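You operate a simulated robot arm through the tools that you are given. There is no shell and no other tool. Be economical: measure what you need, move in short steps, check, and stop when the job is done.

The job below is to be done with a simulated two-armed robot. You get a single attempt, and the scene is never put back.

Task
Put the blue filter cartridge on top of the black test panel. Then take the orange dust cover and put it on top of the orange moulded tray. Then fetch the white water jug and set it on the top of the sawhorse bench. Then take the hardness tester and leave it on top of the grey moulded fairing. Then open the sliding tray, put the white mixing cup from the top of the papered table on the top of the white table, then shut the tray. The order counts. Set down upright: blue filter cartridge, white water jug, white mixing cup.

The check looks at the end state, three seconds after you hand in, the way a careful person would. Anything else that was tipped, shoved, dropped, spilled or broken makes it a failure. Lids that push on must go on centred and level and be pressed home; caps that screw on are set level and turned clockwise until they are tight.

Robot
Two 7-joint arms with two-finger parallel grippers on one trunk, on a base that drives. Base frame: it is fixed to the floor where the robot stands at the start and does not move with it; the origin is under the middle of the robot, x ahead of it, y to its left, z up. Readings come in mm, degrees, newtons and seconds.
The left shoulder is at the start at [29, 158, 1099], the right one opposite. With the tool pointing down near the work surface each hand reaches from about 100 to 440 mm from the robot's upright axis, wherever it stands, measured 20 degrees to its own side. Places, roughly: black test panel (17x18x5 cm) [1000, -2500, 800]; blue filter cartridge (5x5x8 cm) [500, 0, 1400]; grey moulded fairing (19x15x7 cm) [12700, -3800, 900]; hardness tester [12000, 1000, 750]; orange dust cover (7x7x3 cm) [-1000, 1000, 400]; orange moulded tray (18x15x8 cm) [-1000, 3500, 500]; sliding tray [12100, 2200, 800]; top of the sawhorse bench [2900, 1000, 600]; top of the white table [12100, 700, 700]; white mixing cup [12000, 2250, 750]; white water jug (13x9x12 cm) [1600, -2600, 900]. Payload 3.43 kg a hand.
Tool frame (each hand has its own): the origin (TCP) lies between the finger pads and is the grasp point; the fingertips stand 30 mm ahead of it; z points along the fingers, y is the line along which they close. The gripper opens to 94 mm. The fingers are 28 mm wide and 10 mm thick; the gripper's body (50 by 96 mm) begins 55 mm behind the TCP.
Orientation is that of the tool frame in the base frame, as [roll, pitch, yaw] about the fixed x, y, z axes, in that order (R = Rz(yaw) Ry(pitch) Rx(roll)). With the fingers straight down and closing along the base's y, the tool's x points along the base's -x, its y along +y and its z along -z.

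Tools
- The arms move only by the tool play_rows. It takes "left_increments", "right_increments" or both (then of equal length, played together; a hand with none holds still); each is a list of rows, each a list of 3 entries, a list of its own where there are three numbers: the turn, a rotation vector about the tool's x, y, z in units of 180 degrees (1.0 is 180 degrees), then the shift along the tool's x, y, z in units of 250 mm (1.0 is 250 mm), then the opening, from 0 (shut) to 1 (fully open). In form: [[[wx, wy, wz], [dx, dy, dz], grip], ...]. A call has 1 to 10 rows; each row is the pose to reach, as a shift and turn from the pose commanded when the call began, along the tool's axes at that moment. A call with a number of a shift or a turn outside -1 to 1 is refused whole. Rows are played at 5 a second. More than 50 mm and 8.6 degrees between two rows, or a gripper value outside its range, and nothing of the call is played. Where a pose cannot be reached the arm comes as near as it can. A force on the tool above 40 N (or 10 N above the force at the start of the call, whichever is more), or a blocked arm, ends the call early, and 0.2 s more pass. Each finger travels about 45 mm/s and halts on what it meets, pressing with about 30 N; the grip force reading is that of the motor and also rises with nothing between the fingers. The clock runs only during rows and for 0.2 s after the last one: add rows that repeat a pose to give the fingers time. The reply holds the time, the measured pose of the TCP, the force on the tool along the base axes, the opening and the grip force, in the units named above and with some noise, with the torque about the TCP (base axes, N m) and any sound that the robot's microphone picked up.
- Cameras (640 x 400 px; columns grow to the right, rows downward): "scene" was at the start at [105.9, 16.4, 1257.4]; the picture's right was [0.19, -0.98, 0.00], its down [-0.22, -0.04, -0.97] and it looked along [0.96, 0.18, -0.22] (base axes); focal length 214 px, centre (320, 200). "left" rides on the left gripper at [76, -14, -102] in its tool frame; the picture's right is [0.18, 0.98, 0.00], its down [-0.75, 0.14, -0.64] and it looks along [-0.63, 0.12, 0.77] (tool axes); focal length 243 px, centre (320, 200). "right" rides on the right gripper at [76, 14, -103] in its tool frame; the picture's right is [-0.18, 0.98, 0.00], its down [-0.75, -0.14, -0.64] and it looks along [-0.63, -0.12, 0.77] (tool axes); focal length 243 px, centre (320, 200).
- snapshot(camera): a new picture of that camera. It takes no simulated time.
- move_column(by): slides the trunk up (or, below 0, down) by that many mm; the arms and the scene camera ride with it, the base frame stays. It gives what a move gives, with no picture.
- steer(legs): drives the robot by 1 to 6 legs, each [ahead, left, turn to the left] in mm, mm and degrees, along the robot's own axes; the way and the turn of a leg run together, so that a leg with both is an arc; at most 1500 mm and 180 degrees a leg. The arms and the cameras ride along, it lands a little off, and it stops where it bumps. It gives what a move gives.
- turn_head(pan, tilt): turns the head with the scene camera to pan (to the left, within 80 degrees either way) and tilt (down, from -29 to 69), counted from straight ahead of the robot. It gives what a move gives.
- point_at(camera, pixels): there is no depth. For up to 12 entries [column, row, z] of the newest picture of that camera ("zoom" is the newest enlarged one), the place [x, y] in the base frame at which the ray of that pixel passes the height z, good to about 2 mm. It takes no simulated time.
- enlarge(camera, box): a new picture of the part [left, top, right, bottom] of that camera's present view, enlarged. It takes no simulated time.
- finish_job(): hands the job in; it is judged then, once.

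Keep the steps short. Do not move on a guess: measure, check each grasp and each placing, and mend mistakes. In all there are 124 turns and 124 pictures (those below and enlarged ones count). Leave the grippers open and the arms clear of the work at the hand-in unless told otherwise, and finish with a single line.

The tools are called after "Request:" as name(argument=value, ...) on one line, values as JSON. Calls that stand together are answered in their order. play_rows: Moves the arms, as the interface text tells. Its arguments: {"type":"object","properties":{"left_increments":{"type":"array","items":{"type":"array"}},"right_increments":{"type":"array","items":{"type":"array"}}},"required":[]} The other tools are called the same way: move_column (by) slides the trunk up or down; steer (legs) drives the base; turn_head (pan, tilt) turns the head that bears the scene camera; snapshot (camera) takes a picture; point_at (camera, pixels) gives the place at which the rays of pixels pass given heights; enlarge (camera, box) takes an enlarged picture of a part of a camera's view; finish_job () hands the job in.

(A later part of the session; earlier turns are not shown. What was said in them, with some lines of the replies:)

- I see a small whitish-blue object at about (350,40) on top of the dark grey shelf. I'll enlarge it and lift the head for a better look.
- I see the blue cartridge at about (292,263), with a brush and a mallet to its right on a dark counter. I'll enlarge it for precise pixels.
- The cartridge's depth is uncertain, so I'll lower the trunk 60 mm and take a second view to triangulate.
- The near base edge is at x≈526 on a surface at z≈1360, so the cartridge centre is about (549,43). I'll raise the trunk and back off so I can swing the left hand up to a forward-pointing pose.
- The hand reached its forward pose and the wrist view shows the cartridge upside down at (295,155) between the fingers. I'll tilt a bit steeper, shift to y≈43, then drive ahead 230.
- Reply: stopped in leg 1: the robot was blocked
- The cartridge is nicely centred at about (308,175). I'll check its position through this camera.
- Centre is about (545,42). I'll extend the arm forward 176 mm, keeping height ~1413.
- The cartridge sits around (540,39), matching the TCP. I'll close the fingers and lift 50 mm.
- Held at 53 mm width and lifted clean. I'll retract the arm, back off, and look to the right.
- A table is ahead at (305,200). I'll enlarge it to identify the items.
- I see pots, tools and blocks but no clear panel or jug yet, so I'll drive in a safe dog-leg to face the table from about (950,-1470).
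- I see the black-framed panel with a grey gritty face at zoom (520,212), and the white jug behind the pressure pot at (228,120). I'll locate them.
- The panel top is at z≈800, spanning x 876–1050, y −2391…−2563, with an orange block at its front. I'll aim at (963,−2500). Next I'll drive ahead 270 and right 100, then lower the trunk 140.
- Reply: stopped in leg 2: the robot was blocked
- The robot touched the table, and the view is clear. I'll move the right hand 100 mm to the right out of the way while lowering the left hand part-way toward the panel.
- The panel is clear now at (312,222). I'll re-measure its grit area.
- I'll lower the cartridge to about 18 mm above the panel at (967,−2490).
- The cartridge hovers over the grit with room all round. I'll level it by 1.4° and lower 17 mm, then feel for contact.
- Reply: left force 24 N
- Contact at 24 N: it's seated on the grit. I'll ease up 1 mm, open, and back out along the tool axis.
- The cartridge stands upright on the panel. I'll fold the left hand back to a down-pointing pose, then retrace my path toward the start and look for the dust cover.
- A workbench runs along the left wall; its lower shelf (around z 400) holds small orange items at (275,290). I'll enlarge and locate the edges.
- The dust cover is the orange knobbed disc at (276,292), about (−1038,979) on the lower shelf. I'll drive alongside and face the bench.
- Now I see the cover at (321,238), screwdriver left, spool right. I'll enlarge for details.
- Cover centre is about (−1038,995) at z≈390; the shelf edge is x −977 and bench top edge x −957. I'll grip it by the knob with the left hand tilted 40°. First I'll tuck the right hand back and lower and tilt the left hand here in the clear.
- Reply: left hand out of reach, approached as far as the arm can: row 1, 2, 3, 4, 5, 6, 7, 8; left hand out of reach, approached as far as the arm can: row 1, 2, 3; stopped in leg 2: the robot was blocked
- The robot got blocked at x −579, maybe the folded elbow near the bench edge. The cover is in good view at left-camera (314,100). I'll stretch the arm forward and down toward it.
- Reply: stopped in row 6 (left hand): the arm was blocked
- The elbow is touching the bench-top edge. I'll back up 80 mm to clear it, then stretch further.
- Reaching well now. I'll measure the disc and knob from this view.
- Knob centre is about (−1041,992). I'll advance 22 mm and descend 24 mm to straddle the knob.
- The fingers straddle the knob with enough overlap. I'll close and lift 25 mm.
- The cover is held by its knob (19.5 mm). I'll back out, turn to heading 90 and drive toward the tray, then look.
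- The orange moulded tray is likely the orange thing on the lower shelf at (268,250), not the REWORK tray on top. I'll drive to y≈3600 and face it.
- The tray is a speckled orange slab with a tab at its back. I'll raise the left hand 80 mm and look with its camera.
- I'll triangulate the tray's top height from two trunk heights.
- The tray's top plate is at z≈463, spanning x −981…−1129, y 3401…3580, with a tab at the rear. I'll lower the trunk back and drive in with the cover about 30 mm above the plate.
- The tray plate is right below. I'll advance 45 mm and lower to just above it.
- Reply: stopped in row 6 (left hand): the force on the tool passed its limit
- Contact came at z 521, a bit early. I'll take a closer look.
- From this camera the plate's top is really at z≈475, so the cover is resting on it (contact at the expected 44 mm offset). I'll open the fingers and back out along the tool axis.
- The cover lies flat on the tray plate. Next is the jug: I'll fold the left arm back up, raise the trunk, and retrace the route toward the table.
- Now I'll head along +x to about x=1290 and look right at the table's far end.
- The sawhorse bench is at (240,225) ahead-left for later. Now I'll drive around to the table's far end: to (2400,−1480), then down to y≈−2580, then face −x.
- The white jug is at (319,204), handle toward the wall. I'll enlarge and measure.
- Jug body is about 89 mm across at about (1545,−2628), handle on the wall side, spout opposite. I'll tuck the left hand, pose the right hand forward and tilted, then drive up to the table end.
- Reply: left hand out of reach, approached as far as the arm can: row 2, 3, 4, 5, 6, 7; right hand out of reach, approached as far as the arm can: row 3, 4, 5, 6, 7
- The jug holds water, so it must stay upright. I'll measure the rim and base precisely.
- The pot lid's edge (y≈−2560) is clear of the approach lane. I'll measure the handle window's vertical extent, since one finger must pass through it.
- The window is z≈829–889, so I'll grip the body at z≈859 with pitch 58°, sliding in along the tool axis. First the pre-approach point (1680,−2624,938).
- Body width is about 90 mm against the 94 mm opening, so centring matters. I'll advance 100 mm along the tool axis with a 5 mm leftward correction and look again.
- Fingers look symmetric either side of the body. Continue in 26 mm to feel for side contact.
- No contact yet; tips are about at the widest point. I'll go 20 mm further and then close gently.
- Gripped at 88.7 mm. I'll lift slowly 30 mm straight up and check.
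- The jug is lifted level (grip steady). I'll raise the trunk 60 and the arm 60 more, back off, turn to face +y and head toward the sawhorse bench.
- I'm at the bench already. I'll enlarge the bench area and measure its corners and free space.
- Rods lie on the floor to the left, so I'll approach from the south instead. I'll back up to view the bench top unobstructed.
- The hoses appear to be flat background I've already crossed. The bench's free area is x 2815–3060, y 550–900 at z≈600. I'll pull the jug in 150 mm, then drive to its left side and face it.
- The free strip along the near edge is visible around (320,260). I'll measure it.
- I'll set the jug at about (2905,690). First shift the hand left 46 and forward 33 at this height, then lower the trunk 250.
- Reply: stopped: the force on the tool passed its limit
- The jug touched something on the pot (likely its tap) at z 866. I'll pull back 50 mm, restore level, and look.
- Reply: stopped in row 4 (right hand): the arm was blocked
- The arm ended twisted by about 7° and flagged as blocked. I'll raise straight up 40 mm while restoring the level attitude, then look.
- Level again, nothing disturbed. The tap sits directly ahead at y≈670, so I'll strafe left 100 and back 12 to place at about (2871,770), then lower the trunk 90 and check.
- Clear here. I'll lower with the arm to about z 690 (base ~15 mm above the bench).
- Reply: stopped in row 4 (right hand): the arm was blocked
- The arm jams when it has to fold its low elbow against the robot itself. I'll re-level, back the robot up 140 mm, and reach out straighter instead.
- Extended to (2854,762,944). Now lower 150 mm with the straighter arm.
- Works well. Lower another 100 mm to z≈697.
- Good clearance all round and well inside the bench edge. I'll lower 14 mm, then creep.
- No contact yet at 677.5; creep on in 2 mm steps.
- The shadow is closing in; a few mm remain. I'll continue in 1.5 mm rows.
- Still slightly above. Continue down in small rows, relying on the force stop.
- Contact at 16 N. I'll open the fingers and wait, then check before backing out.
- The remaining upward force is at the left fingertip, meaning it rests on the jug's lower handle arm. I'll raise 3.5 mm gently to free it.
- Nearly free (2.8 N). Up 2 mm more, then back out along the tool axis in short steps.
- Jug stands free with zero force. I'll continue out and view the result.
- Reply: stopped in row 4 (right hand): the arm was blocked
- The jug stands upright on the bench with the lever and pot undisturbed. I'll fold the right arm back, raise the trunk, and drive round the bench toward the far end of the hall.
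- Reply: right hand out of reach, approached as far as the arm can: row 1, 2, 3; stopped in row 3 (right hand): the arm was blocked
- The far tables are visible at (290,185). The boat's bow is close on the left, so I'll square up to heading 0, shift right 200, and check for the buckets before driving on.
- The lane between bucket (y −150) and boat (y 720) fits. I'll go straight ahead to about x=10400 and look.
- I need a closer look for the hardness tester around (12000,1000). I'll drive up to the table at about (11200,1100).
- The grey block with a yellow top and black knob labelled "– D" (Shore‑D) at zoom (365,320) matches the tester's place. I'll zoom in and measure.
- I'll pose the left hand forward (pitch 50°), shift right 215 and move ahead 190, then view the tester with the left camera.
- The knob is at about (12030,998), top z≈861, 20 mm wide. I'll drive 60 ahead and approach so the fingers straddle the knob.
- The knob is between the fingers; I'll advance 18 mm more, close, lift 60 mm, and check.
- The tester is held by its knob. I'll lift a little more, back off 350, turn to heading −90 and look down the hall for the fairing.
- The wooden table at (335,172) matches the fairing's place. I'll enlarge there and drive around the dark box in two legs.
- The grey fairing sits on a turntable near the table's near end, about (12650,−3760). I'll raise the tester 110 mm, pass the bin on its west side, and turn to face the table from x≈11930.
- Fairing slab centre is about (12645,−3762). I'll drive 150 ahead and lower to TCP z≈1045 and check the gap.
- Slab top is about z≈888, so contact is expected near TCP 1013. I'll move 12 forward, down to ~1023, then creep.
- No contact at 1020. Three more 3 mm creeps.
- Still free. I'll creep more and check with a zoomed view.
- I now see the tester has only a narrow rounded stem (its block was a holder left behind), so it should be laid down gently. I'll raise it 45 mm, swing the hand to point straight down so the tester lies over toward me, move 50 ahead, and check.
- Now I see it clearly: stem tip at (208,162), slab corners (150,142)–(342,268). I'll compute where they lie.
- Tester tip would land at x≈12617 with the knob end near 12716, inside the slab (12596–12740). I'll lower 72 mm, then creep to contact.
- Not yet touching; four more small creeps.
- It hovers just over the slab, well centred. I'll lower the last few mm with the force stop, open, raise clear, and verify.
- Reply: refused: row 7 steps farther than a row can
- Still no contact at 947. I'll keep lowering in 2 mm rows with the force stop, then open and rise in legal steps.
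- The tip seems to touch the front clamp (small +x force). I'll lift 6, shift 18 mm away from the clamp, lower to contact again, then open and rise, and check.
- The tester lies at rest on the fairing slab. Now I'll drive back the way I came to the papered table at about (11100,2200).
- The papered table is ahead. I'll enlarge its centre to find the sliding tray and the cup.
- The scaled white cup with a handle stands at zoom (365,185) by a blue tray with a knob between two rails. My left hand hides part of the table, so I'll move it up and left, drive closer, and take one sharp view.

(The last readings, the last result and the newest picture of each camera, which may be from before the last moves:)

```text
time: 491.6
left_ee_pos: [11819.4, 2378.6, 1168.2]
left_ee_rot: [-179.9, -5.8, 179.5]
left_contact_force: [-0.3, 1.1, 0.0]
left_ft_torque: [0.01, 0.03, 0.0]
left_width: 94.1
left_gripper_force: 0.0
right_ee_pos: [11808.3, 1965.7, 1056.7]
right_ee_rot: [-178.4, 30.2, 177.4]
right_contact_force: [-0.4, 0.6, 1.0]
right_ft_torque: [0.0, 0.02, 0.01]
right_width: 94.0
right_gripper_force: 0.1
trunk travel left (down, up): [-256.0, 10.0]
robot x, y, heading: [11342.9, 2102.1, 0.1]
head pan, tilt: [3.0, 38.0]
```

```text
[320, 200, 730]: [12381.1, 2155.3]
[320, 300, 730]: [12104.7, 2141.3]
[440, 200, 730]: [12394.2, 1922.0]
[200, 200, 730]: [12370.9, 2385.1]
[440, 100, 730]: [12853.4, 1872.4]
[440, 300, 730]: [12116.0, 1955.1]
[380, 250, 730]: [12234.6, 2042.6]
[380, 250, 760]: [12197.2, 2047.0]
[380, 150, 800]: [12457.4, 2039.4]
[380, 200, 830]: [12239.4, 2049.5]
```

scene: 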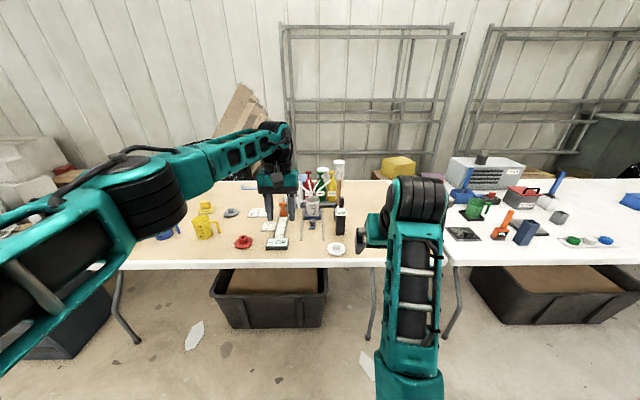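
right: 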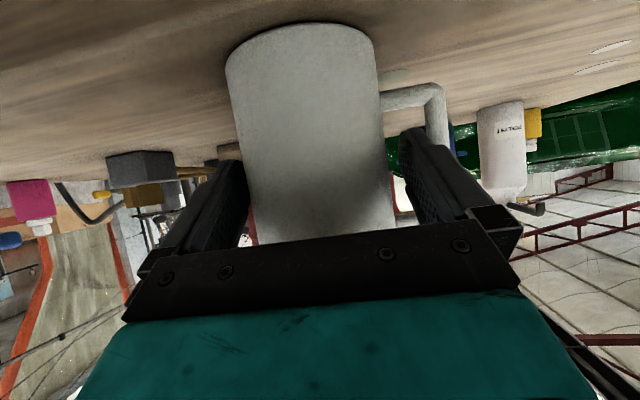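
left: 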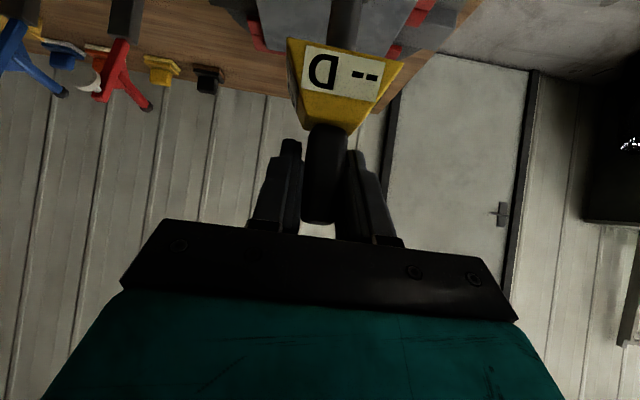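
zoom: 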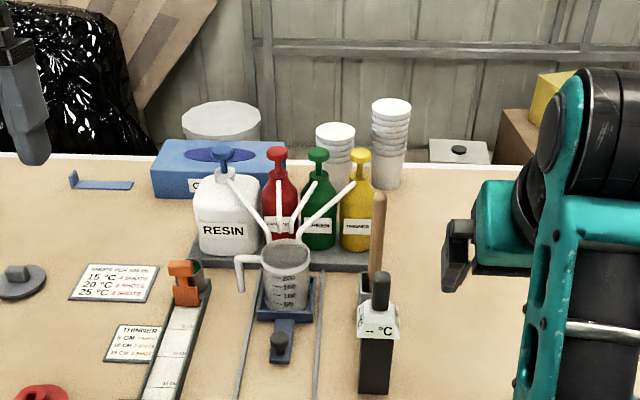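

The tray is the blue carriage with a front knob (≈(11984,2191,z≈765)) carrying the cup (≈(12100,2194)). I'll pose the left hand at pitch 50°, drive 60 ahead, approach short of the knob, and look.

Request:
play_rows(left_increments=[[[0, -0.044, 0], [-0.028, -0.106, 0.138], 1], [[0, -0.089, 0], [-0.055, -0.213, 0.276], 1], [[0, -0.133, 0], [-0.083, -0.319, 0.414], 1], [[0, -0.178, 0], [-0.111, -0.425, 0.551], 1], [[0, -0.222, 0], [-0.139, -0.531, 0.689], 1], [[0, -0.267, 0], [-0.166, -0.638, 0.827], 0.7], [[0, -0.311, 0], [-0.194, -0.744, 0.965], 0.6]])

Request:
steer(legs=[[60, 0, 0]])

Request:
play_rows(left_increments=[[[0, 0, 0], [0.066, 0, 0.117], 0.6], [[0, 0, 0], [0.132, 0, 0.234], 0.6], [[0, 0, 0], [0.198, 0, 0.35], 0.6], [[0, 0, 0], [0.264, 0, 0.447], 0.6], [[0, 0, 0], [0.264, 0, 0.447], 0.6]])

Request:
snapshot(camera="left")

```text
time: 493.2
left_ee_pos: [11843.0, 2190.1, 923.6]
left_ee_rot: [-179.9, 50.2, 179.4]
left_contact_force: [-0.7, 0.8, -0.1]
left_ft_torque: [0.01, -0.07, -0.02]
left_width: 56.5
left_gripper_force: 0.1
right_ee_pos: [11808.4, 1963.5, 1055.3]
right_ee_rot: [-178.4, 30.2, 177.4]
right_contact_force: [-0.1, -0.5, 0.0]
right_ft_torque: [0.01, 0.02, 0.0]
right_width: 93.9
right_gripper_force: 0.0
trunk travel left (down, up): [-256.0, 10.0]
robot x, y, heading: [11339.9, 2096.3, -0.1]
head pan, tilt: [3.0, 38.0]
```

```text
time: 494.1
left_ee_pos: [11901.6, 2191.5, 923.8]
left_ee_rot: [-179.9, 50.2, 179.4]
left_contact_force: [-0.4, -0.2, -0.4]
left_ft_torque: [-0.01, 0.0, -0.03]
left_width: 56.4
left_gripper_force: 0.0
right_ee_pos: [11867.4, 1965.5, 1055.2]
right_ee_rot: [-178.3, 30.2, 177.5]
right_contact_force: [0.6, 0.6, 0.1]
right_ft_torque: [0.03, 0.02, 0.01]
right_width: 94.0
right_gripper_force: 0.0
trunk travel left (down, up): [-256.0, 10.0]
robot x, y, heading: [11397.6, 2099.5, -0.2]
head pan, tilt: [3.0, 38.0]
```

```text
time: 495.4
left_ee_pos: [11945.6, 2190.6, 801.9]
left_ee_rot: [-180.0, 50.2, 179.5]
left_contact_force: [-0.4, -0.1, 0.6]
left_ft_torque: [-0.03, 0.02, 0.02]
left_width: 56.4
left_gripper_force: 0.2
right_ee_pos: [11867.6, 1964.4, 1055.8]
right_ee_rot: [-178.3, 30.2, 177.4]
right_contact_force: [0.5, 0.1, 0.3]
right_ft_torque: [-0.05, -0.02, -0.02]
right_width: 94.2
right_gripper_force: 0.0
trunk travel left (down, up): [-256.0, 10.0]
robot x, y, heading: [11397.8, 2101.2, 0.0]
head pan, tilt: [3.0, 38.0]
```

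```text
4 pictures are left
```

left: 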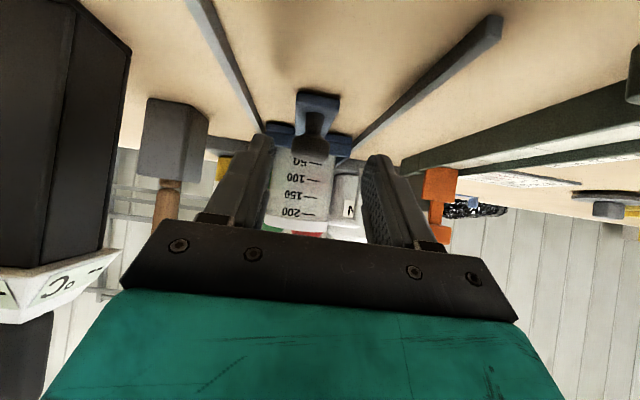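

Request:
point_at(camera="left", pixels=[[318, 92, 735], [318, 92, 745], [313, 140, 765], [313, 140, 775], [313, 118, 760], [298, 135, 770], [331, 135, 770], [310, 160, 780]])

```text
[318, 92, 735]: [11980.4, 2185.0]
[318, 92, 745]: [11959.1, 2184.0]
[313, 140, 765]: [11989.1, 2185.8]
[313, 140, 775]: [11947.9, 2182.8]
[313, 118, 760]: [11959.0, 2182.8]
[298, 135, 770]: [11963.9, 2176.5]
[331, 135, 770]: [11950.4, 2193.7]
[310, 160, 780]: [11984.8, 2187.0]
```

Knob centre ≈(11985,2186), top ≈770. I'll move onto it, close, and pull the tray out by driving back 130 mm slowly.

Request:
play_rows(left_increments=[[[0, 0, 0], [0.006, -0.018, 0.07], 0.6], [[0, 0, 0], [0.011, -0.018, 0.14], 0.6], [[0, 0, 0], [0.011, -0.018, 0.14], 0], [[0, 0, 0], [0.011, -0.018, 0.14], 0], [[0, 0, 0], [0.011, -0.018, 0.14], 0], [[0, 0, 0], [0.011, -0.018, 0.14], 0], [[0, 0, 0], [0.011, -0.018, 0.14], 0]])

Request:
steer(legs=[[-50, 0, 0], [-80, 0, 0]])

Request:
snapshot(camera="left")

```text
time: 496.9
left_ee_pos: [11969.7, 2185.0, 775.5]
left_ee_rot: [-179.8, 50.1, 179.4]
left_contact_force: [1.5, -12.2, -1.3]
left_ft_torque: [-0.33, -0.15, 0.27]
left_width: 27.6
left_gripper_force: 44.9
right_ee_pos: [11865.1, 1964.7, 1056.0]
right_ee_rot: [-178.4, 30.2, 177.4]
right_contact_force: [0.0, 0.3, 0.6]
right_ft_torque: [-0.04, 0.0, -0.02]
right_width: 94.1
right_gripper_force: 0.1
trunk travel left (down, up): [-256.0, 10.0]
robot x, y, heading: [11400.5, 2104.6, -0.2]
head pan, tilt: [3.0, 38.0]
```

```text
time: 498.5
left_ee_pos: [11838.6, 2185.3, 777.5]
left_ee_rot: [-179.9, 50.3, 179.4]
left_contact_force: [-0.4, -18.7, 0.0]
left_ft_torque: [-0.5, 0.5, 0.15]
left_width: 27.5
left_gripper_force: 45.1
right_ee_pos: [11737.2, 1964.1, 1056.1]
right_ee_rot: [-178.3, 30.2, 177.4]
right_contact_force: [0.5, 0.4, -0.8]
right_ft_torque: [-0.03, -0.02, 0.02]
right_width: 93.7
right_gripper_force: 0.0
trunk travel left (down, up): [-256.0, 10.0]
robot x, y, heading: [11267.5, 2101.1, -0.1]
head pan, tilt: [3.0, 38.0]
```

```text
3 pictures are left
```

left: 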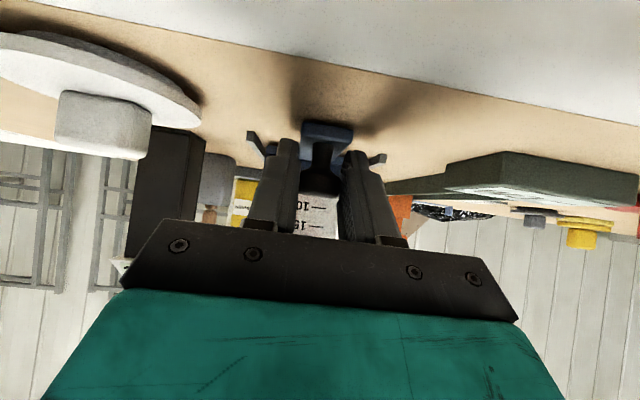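

The tray slid out 131 mm with the cup riding along. I'll release the knob, back off over it, come at the cup body (≈(11966,2191)) along the tool axis, close and lift.

Request:
play_rows(left_increments=[[[0, 0, 0], [0, 0, 0], 0.4], [[0, 0, 0], [0, 0, 0], 0.6], [[0, 0, 0], [0, 0, 0], 0.6], [[0, 0, 0], [0, 0, -0.16], 0.6], [[0, 0, 0], [0, 0, -0.32], 0.8], [[0, 0, 0], [-0.124, 0.012, -0.259], 1], [[0, 0, 0], [-0.248, 0.024, -0.197], 1], [[0, 0, 0], [-0.372, 0.024, -0.136], 1], [[0, 0, 0], [-0.372, 0.024, -0.136], 1]])

Request:
snapshot(camera="left")

Request:
point_at(camera="left", pixels=[[320, 60, 800], [280, 60, 800], [360, 60, 800], [320, 100, 800], [320, 140, 835], [320, 30, 760], [320, 60, 760], [280, 100, 800], [360, 100, 800]])

```text
time: 500.5
left_ee_pos: [11870.3, 2191.2, 870.8]
left_ee_rot: [-179.6, 50.0, 179.5]
left_contact_force: [0.1, 0.0, -1.2]
left_ft_torque: [-0.01, -0.02, 0.0]
left_width: 93.9
left_gripper_force: 0.2
right_ee_pos: [11736.8, 1964.4, 1057.9]
right_ee_rot: [-178.2, 30.1, 177.3]
right_contact_force: [0.4, 0.3, -0.1]
right_ft_torque: [-0.01, -0.01, -0.04]
right_width: 94.2
right_gripper_force: 0.1
trunk travel left (down, up): [-256.0, 10.0]
robot x, y, heading: [11268.5, 2102.5, -0.3]
head pan, tilt: [3.0, 38.0]
```

```text
2 pictures are left
```

left: 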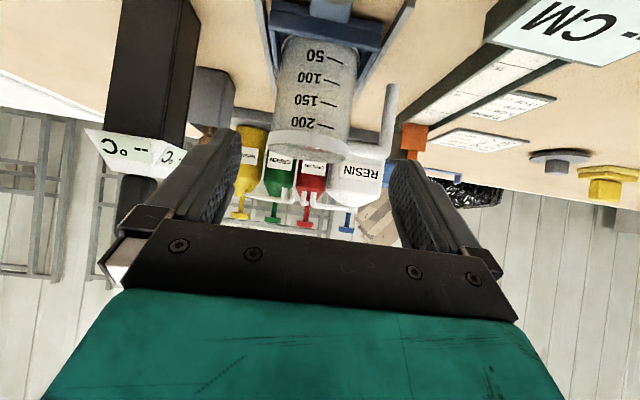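

```text
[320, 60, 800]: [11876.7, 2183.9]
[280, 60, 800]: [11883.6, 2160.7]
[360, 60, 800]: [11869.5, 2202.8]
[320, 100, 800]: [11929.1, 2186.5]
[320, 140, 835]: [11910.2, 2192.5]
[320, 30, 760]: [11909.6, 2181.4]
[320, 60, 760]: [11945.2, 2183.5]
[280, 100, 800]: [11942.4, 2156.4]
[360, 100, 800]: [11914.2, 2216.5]
```

Cup centre ≈(11965,2183). I'll slide in 120 mm with a 7 mm right correction, close, lift 130 mm, then carry it to the white table near (11890,700).

Request:
play_rows(left_increments=[[[0, 0, 0], [0, -0.014, 0.12], 1], [[0, 0, 0], [0, -0.028, 0.24], 1], [[0, 0, 0], [0, -0.028, 0.36], 1], [[0, 0, 0], [0, -0.028, 0.48], 1], [[0, 0, 0], [0, -0.028, 0.48], 0], [[0, 0, 0], [0, -0.028, 0.48], 0], [[0, 0, 0], [0, -0.028, 0.48], 0], [[0, 0, 0], [-0.133, -0.028, 0.369], 0], [[0, 0, 0], [-0.266, -0.028, 0.258], 0], [[0, 0, 0], [-0.4, -0.028, 0.147], 0]])

Request:
steer(legs=[[-250, 0, 0], [0, -1484, 0], [175, 0, 0]])

Request:
snapshot(camera="left")

```text
time: 502.7
left_ee_pos: [11964.2, 2184.7, 924.9]
left_ee_rot: [-179.7, 50.0, 179.5]
left_contact_force: [-0.2, -0.5, -0.4]
left_ft_torque: [-0.01, 0.0, 0.02]
left_width: 68.1
left_gripper_force: 30.3
left hand out of reach, approached as far as the arm can: row 4, 5, 6, 7
right_ee_pos: [11737.3, 1965.7, 1055.6]
right_ee_rot: [-178.3, 30.2, 177.4]
right_contact_force: [0.4, -0.7, 0.2]
right_ft_torque: [-0.01, -0.03, 0.0]
right_width: 94.0
right_gripper_force: 0.0
trunk travel left (down, up): [-256.0, 10.0]
robot x, y, heading: [11268.9, 2100.3, -0.2]
head pan, tilt: [3.0, 38.0]
```

```text
time: 512.5
left_ee_pos: [11891.0, 711.4, 923.9]
left_ee_rot: [-179.6, 50.0, 179.5]
left_contact_force: [-0.4, -0.3, 0.1]
left_ft_torque: [0.01, 0.02, 0.02]
left_width: 67.8
left_gripper_force: 30.5
right_ee_pos: [11664.2, 490.6, 1056.3]
right_ee_rot: [-178.3, 30.2, 177.6]
right_contact_force: [0.1, 0.0, 0.1]
right_ft_torque: [-0.04, 0.03, 0.02]
right_width: 93.9
right_gripper_force: 0.0
trunk travel left (down, up): [-256.0, 10.0]
robot x, y, heading: [11196.5, 627.1, 0.1]
head pan, tilt: [3.0, 38.0]
```

```text
1 pictures are left
```

left: 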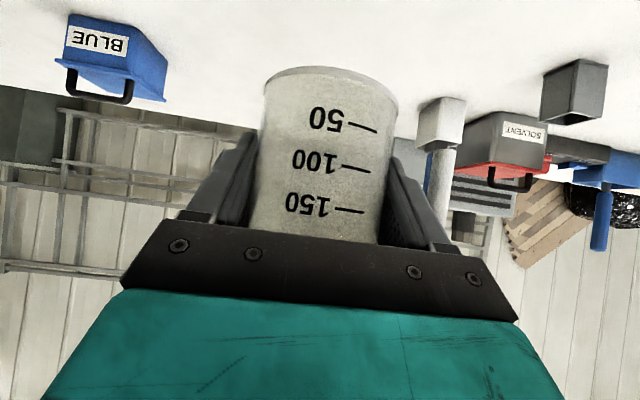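

The cup is held (68 mm) over an empty stretch of the white table. I'll lower it with the trunk, finishing in small steps to feel contact.

Request:
move_column(by=-138)

Request:
move_column(by=-4)

Request:
move_column(by=-3)

Request:
move_column(by=-3)

Request:
move_column(by=-3)

Request:
point_at(camera="left", pixels=[[330, 66, 880], [575, 62, 730], [575, 62, 740]])

```text
time: 514.2
left_ee_pos: [11890.9, 710.5, 786.8]
left_ee_rot: [-179.7, 50.1, 179.5]
left_contact_force: [-0.5, 0.8, -0.6]
left_ft_torque: [-0.03, -0.04, 0.0]
left_width: 68.1
left_gripper_force: 30.3
right_ee_pos: [11663.0, 491.0, 917.2]
right_ee_rot: [-178.4, 30.2, 177.6]
right_contact_force: [0.2, -0.1, 0.1]
right_ft_torque: [0.04, 0.0, 0.01]
right_width: 94.1
right_gripper_force: 0.0
trunk travel left (down, up): [-118.0, 148.0]
robot x, y, heading: [11191.6, 627.0, -0.1]
head pan, tilt: [3.0, 38.0]
```

```text
time: 514.7
left_ee_pos: [11891.7, 711.6, 786.3]
left_ee_rot: [-179.6, 50.3, 179.8]
left_contact_force: [-0.9, 1.1, 10.1]
left_ft_torque: [-0.26, 0.22, -0.09]
left_width: 68.0
left_gripper_force: 30.2
right_ee_pos: [11663.2, 490.9, 915.1]
right_ee_rot: [-178.3, 30.2, 177.5]
right_contact_force: [-0.2, 0.0, -0.2]
right_ft_torque: [0.01, -0.01, 0.0]
right_width: 94.2
right_gripper_force: 0.2
trunk travel left (down, up): [-114.0, 152.0]
robot x, y, heading: [11194.9, 623.7, -0.4]
head pan, tilt: [3.0, 38.0]
```

```text
time: 515.2
left_ee_pos: [11890.7, 711.8, 785.8]
left_ee_rot: [-179.6, 50.5, 179.7]
left_contact_force: [1.3, 2.1, 21.8]
left_ft_torque: [-0.23, 0.15, -0.05]
left_width: 67.9
left_gripper_force: 31.2
right_ee_pos: [11662.7, 490.2, 912.7]
right_ee_rot: [-178.3, 30.3, 177.6]
right_contact_force: [0.2, 0.0, -0.7]
right_ft_torque: [0.0, 0.01, 0.0]
right_width: 94.2
right_gripper_force: 0.0
trunk travel left (down, up): [-111.0, 155.0]
robot x, y, heading: [11192.2, 624.6, -0.0]
head pan, tilt: [3.0, 38.0]
```

```text
time: 515.8
left_ee_pos: [11892.3, 712.3, 783.9]
left_ee_rot: [-179.7, 50.6, 179.7]
left_contact_force: [-0.1, 2.2, 27.0]
left_ft_torque: [-0.22, 0.04, -0.03]
left_width: 68.1
left_gripper_force: 30.1
right_ee_pos: [11661.8, 491.4, 910.3]
right_ee_rot: [-178.3, 30.4, 177.7]
right_contact_force: [-0.3, 0.3, 0.2]
right_ft_torque: [0.0, 0.03, -0.03]
right_width: 93.8
right_gripper_force: 0.1
trunk travel left (down, up): [-108.0, 158.0]
robot x, y, heading: [11198.6, 621.9, -0.3]
head pan, tilt: [3.0, 38.0]
```

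```text
time: 516.3
left_ee_pos: [11890.6, 711.5, 781.7]
left_ee_rot: [-179.7, 50.9, 179.7]
left_contact_force: [-4.2, 4.8, 34.2]
left_ft_torque: [-0.18, 0.22, -0.04]
left_width: 67.9
left_gripper_force: 29.6
right_ee_pos: [11661.5, 490.6, 907.6]
right_ee_rot: [-178.3, 30.6, 177.6]
right_contact_force: [-0.6, -0.2, 0.1]
right_ft_torque: [0.04, 0.01, -0.01]
right_width: 94.1
right_gripper_force: 0.0
trunk travel left (down, up): [-105.0, 161.0]
robot x, y, heading: [11197.2, 628.4, 0.1]
head pan, tilt: [3.0, 38.0]
```

```text
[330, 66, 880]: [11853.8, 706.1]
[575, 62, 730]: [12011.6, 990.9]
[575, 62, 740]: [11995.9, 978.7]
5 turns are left
```

Contact is firm. I'll relieve the pressure, open, slide out along the tool axis, raise the trunk, and drive back to the tray.

Request:
move_column(by=7)

Request:
play_rows(left_increments=[[[0, 0, 0], [0, 0, 0], 0.85], [[0, 0, 0], [0, 0, 0], 0.95], [[0, 0, 0], [0, 0, 0], 1], [[0, 0, 0], [0, 0, 0], 1], [[0, 0, 0], [0, 0, -0.06], 1], [[0, 0, 0], [0, 0, -0.14], 1], [[0, 0, 0], [0, 0, -0.25], 1], [[0, 0, 0], [0, 0, -0.37], 1], [[0, 0, 0], [0, 0, -0.48], 1]])

Request:
move_column(by=144)

Request:
enlarge(camera="left", box=[0, 0, 640, 400])

Request:
steer(legs=[[-180, 0, 0], [0, 1474, 0], [252, 0, 0]])

```text
time: 516.8
left_ee_pos: [11890.4, 711.1, 783.1]
left_ee_rot: [-179.7, 50.2, 179.4]
left_contact_force: [4.2, 0.3, 15.4]
left_ft_torque: [0.02, -0.5, 0.02]
left_width: 67.9
left_gripper_force: 30.3
right_ee_pos: [11663.4, 491.6, 912.7]
right_ee_rot: [-178.3, 30.3, 177.6]
right_contact_force: [0.2, -1.1, 0.9]
right_ft_torque: [0.05, 0.0, -0.01]
right_width: 94.0
right_gripper_force: 0.0
trunk travel left (down, up): [-112.0, 154.0]
robot x, y, heading: [11193.0, 620.9, 0.1]
head pan, tilt: [3.0, 38.0]
```

```text
time: 518.8
left_ee_pos: [11798.1, 713.5, 857.9]
left_ee_rot: [-179.8, 50.1, 179.6]
left_contact_force: [0.1, -0.8, -0.1]
left_ft_torque: [0.03, 0.01, -0.01]
left_width: 93.8
left_gripper_force: 0.0
right_ee_pos: [11663.9, 491.9, 911.1]
right_ee_rot: [-178.3, 30.1, 177.6]
right_contact_force: [0.2, 0.0, 0.5]
right_ft_torque: [-0.03, -0.01, 0.01]
right_width: 94.2
right_gripper_force: 0.0
trunk travel left (down, up): [-112.0, 154.0]
robot x, y, heading: [11194.0, 623.5, -0.2]
head pan, tilt: [3.0, 38.0]
```

```text
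time: 520.5
left_ee_pos: [11799.0, 713.5, 1002.0]
left_ee_rot: [-179.8, 50.1, 179.6]
left_contact_force: [-0.7, 0.5, -0.3]
left_ft_torque: [0.01, 0.0, 0.01]
left_width: 94.2
left_gripper_force: 0.1
right_ee_pos: [11663.8, 491.3, 1057.0]
right_ee_rot: [-178.4, 30.2, 177.7]
right_contact_force: [-0.3, -0.9, -0.1]
right_ft_torque: [-0.02, -0.03, -0.01]
right_width: 94.2
right_gripper_force: 0.1
trunk travel left (down, up): [-256.0, 10.0]
robot x, y, heading: [11193.9, 622.5, -0.1]
head pan, tilt: [3.0, 38.0]
```

```text
1.00 times, centred on (320, 200) of left
```

zoom: 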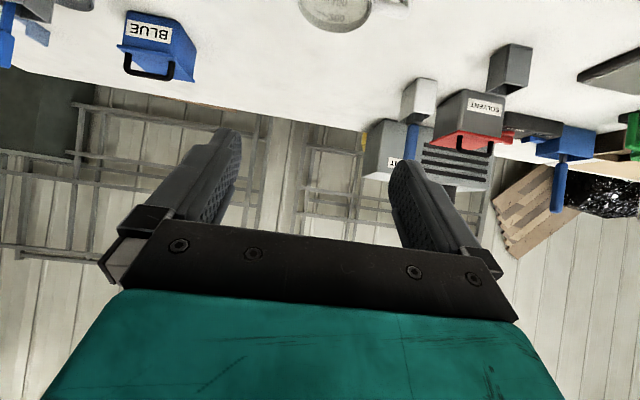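

```text
time: 530.4
left_ee_pos: [11868.1, 2202.1, 1001.2]
left_ee_rot: [-179.7, 49.9, -179.9]
left_contact_force: [1.1, -0.1, -0.1]
left_ft_torque: [-0.05, 0.01, -0.04]
left_width: 94.1
left_gripper_force: 0.0
right_ee_pos: [11732.6, 1979.2, 1056.2]
right_ee_rot: [-178.3, 30.2, 178.0]
right_contact_force: [-1.1, -0.5, 0.3]
right_ft_torque: [-0.01, 0.01, 0.02]
right_width: 94.2
right_gripper_force: 0.0
trunk travel left (down, up): [-256.0, 10.0]
robot x, y, heading: [11262.4, 2107.9, 0.4]
head pan, tilt: [3.0, 38.0]
4 turns are left
```

The cup stands upright on the white table. Now I'll re-grip the tray knob at the pose where I left it.

Request:
play_rows(left_increments=[[[0, 0, 0], [0.152, -0.013, 0.034], 0.6], [[0, 0, 0], [0.304, -0.027, 0.067], 0.6], [[0, 0, 0], [0.457, -0.04, 0.101], 0.6], [[0, 0, 0], [0.609, -0.054, 0.134], 0.6], [[0, 0, 0], [0.761, -0.067, 0.168], 0.6], [[0, 0, 0], [0.761, -0.067, 0.168], 0.6]])

Request:
play_rows(left_increments=[[[0, 0, 0], [0, 0, 0.1], 0.6], [[0, 0, 0], [0, 0, 0.2], 0.6], [[0, 0, 0], [0, 0, 0.31], 0.6], [[0, 0, 0], [0, 0, 0.31], 0.6], [[0, 0, 0], [0, 0, 0.31], 0], [[0, 0, 0], [0, 0, 0.31], 0], [[0, 0, 0], [0, 0, 0.31], 0], [[0, 0, 0], [0, 0, 0.31], 0]])

```text
time: 531.8
left_ee_pos: [11776.4, 2184.6, 827.7]
left_ee_rot: [-179.8, 50.1, -180.0]
left_contact_force: [0.5, 0.8, 0.3]
left_ft_torque: [-0.05, 0.0, -0.04]
left_width: 56.3
left_gripper_force: 0.1
right_ee_pos: [11732.8, 1978.9, 1056.1]
right_ee_rot: [-178.3, 30.2, 178.1]
right_contact_force: [-0.5, -0.5, 0.1]
right_ft_torque: [0.03, 0.03, -0.03]
right_width: 94.1
right_gripper_force: 0.1
trunk travel left (down, up): [-256.0, 10.0]
robot x, y, heading: [11263.3, 2104.9, 0.6]
head pan, tilt: [3.0, 38.0]
```

```text
time: 533.6
left_ee_pos: [11836.7, 2185.6, 778.3]
left_ee_rot: [-179.7, 50.0, -179.8]
left_contact_force: [0.5, -0.6, -2.4]
left_ft_torque: [0.05, -0.2, 0.11]
left_width: 27.8
left_gripper_force: 45.2
right_ee_pos: [11733.3, 1980.1, 1054.7]
right_ee_rot: [-178.3, 30.2, 178.0]
right_contact_force: [-1.0, -0.3, -0.6]
right_ft_torque: [-0.01, 0.01, -0.01]
right_width: 93.8
right_gripper_force: 0.0
trunk travel left (down, up): [-256.0, 10.0]
robot x, y, heading: [11265.7, 2106.0, 0.2]
head pan, tilt: [3.0, 38.0]
3 turns are left
```

The knob is gripped (27.8 mm). I'll push the tray shut by driving forward 133 mm.

Request:
steer(legs=[[90, 0, 0], [44, 0, 0]])

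Request:
steer(legs=[[4, 0, 0]])

```text
time: 535.2
left_ee_pos: [11969.3, 2184.5, 776.9]
left_ee_rot: [-179.8, 49.9, 180.0]
left_contact_force: [-2.3, 2.6, -6.1]
left_ft_torque: [0.04, 1.11, 0.29]
left_width: 27.4
left_gripper_force: 44.8
right_ee_pos: [11866.2, 1979.5, 1055.0]
right_ee_rot: [-178.2, 30.1, 177.9]
right_contact_force: [1.1, 0.0, 0.6]
right_ft_torque: [-0.02, 0.02, -0.01]
right_width: 93.8
right_gripper_force: 0.0
trunk travel left (down, up): [-256.0, 10.0]
robot x, y, heading: [11396.0, 2111.7, 0.1]
head pan, tilt: [3.0, 38.0]
```

```text
time: 536.0
left_ee_pos: [11969.9, 2185.4, 776.9]
left_ee_rot: [-179.6, 49.7, 180.0]
left_contact_force: [-22.1, 5.9, 6.1]
left_ft_torque: [0.37, 0.95, 0.42]
left_width: 27.6
left_gripper_force: 45.0
right_ee_pos: [11867.3, 1978.8, 1057.0]
right_ee_rot: [-178.3, 30.4, 177.9]
right_contact_force: [0.2, -0.2, 0.1]
right_ft_torque: [0.02, -0.03, 0.01]
right_width: 94.1
right_gripper_force: 0.0
trunk travel left (down, up): [-256.0, 10.0]
robot x, y, heading: [11401.2, 2110.0, 0.3]
head pan, tilt: [3.0, 38.0]
2 turns are left
```

The tray is back against its stop (TCP x 11969.9 as before opening, 22 N resistance). I'll open, back out along the tool axis, and drive clear.

Request:
play_rows(left_increments=[[[0, 0, 0], [0, 0, 0], 0.4], [[0, 0, 0], [0, 0, 0], 0.6], [[0, 0, 0], [0, 0, 0], 0.6], [[0, 0, 0], [0, 0, 0], 0.6], [[0, 0, 0], [0, 0, -0.1], 0.6], [[0, 0, 0], [0, 0, -0.22], 0.8], [[0, 0, 0], [0, 0, -0.36], 1], [[0, 0, 0], [0, 0, -0.48], 1]])

Request:
steer(legs=[[-350, 0, 0]])

```text
time: 537.8
left_ee_pos: [11878.4, 2185.6, 854.2]
left_ee_rot: [-179.6, 49.6, -179.9]
left_contact_force: [0.7, 0.1, -0.2]
left_ft_torque: [0.03, 0.03, 0.01]
left_width: 93.9
left_gripper_force: 0.0
right_ee_pos: [11869.4, 1978.6, 1057.3]
right_ee_rot: [-178.3, 30.1, 177.8]
right_contact_force: [-0.6, 0.1, 0.9]
right_ft_torque: [-0.01, -0.02, 0.0]
right_width: 94.3
right_gripper_force: 0.0
trunk travel left (down, up): [-256.0, 10.0]
robot x, y, heading: [11403.4, 2111.0, 0.6]
head pan, tilt: [3.0, 38.0]
```

```text
time: 540.0
left_ee_pos: [11536.0, 2185.5, 854.5]
left_ee_rot: [-179.6, 49.6, -179.8]
left_contact_force: [0.7, 1.2, -0.3]
left_ft_torque: [0.0, 0.0, -0.01]
left_width: 94.1
left_gripper_force: 0.0
right_ee_pos: [11527.8, 1977.9, 1056.0]
right_ee_rot: [-178.3, 30.2, 178.1]
right_contact_force: [-0.4, -0.4, 0.0]
right_ft_torque: [0.01, -0.01, 0.02]
right_width: 94.1
right_gripper_force: 0.0
trunk travel left (down, up): [-256.0, 10.0]
robot x, y, heading: [11058.8, 2107.6, 0.7]
head pan, tilt: [3.0, 38.0]
1 turns are left
```

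Both grippers are open and clear of the work, so I'm handing in.

Request:
finish_job()

```text
The job is handed in.
```

All five steps were done in order and handed in; the weak points are that the jug bumped the pot while I was placing it on the sawhorse bench, the hardness tester was laid on its side because it had been standing in a holder (now left on the white table), and the shut tray was confirmed only by its stop, not by a picture.
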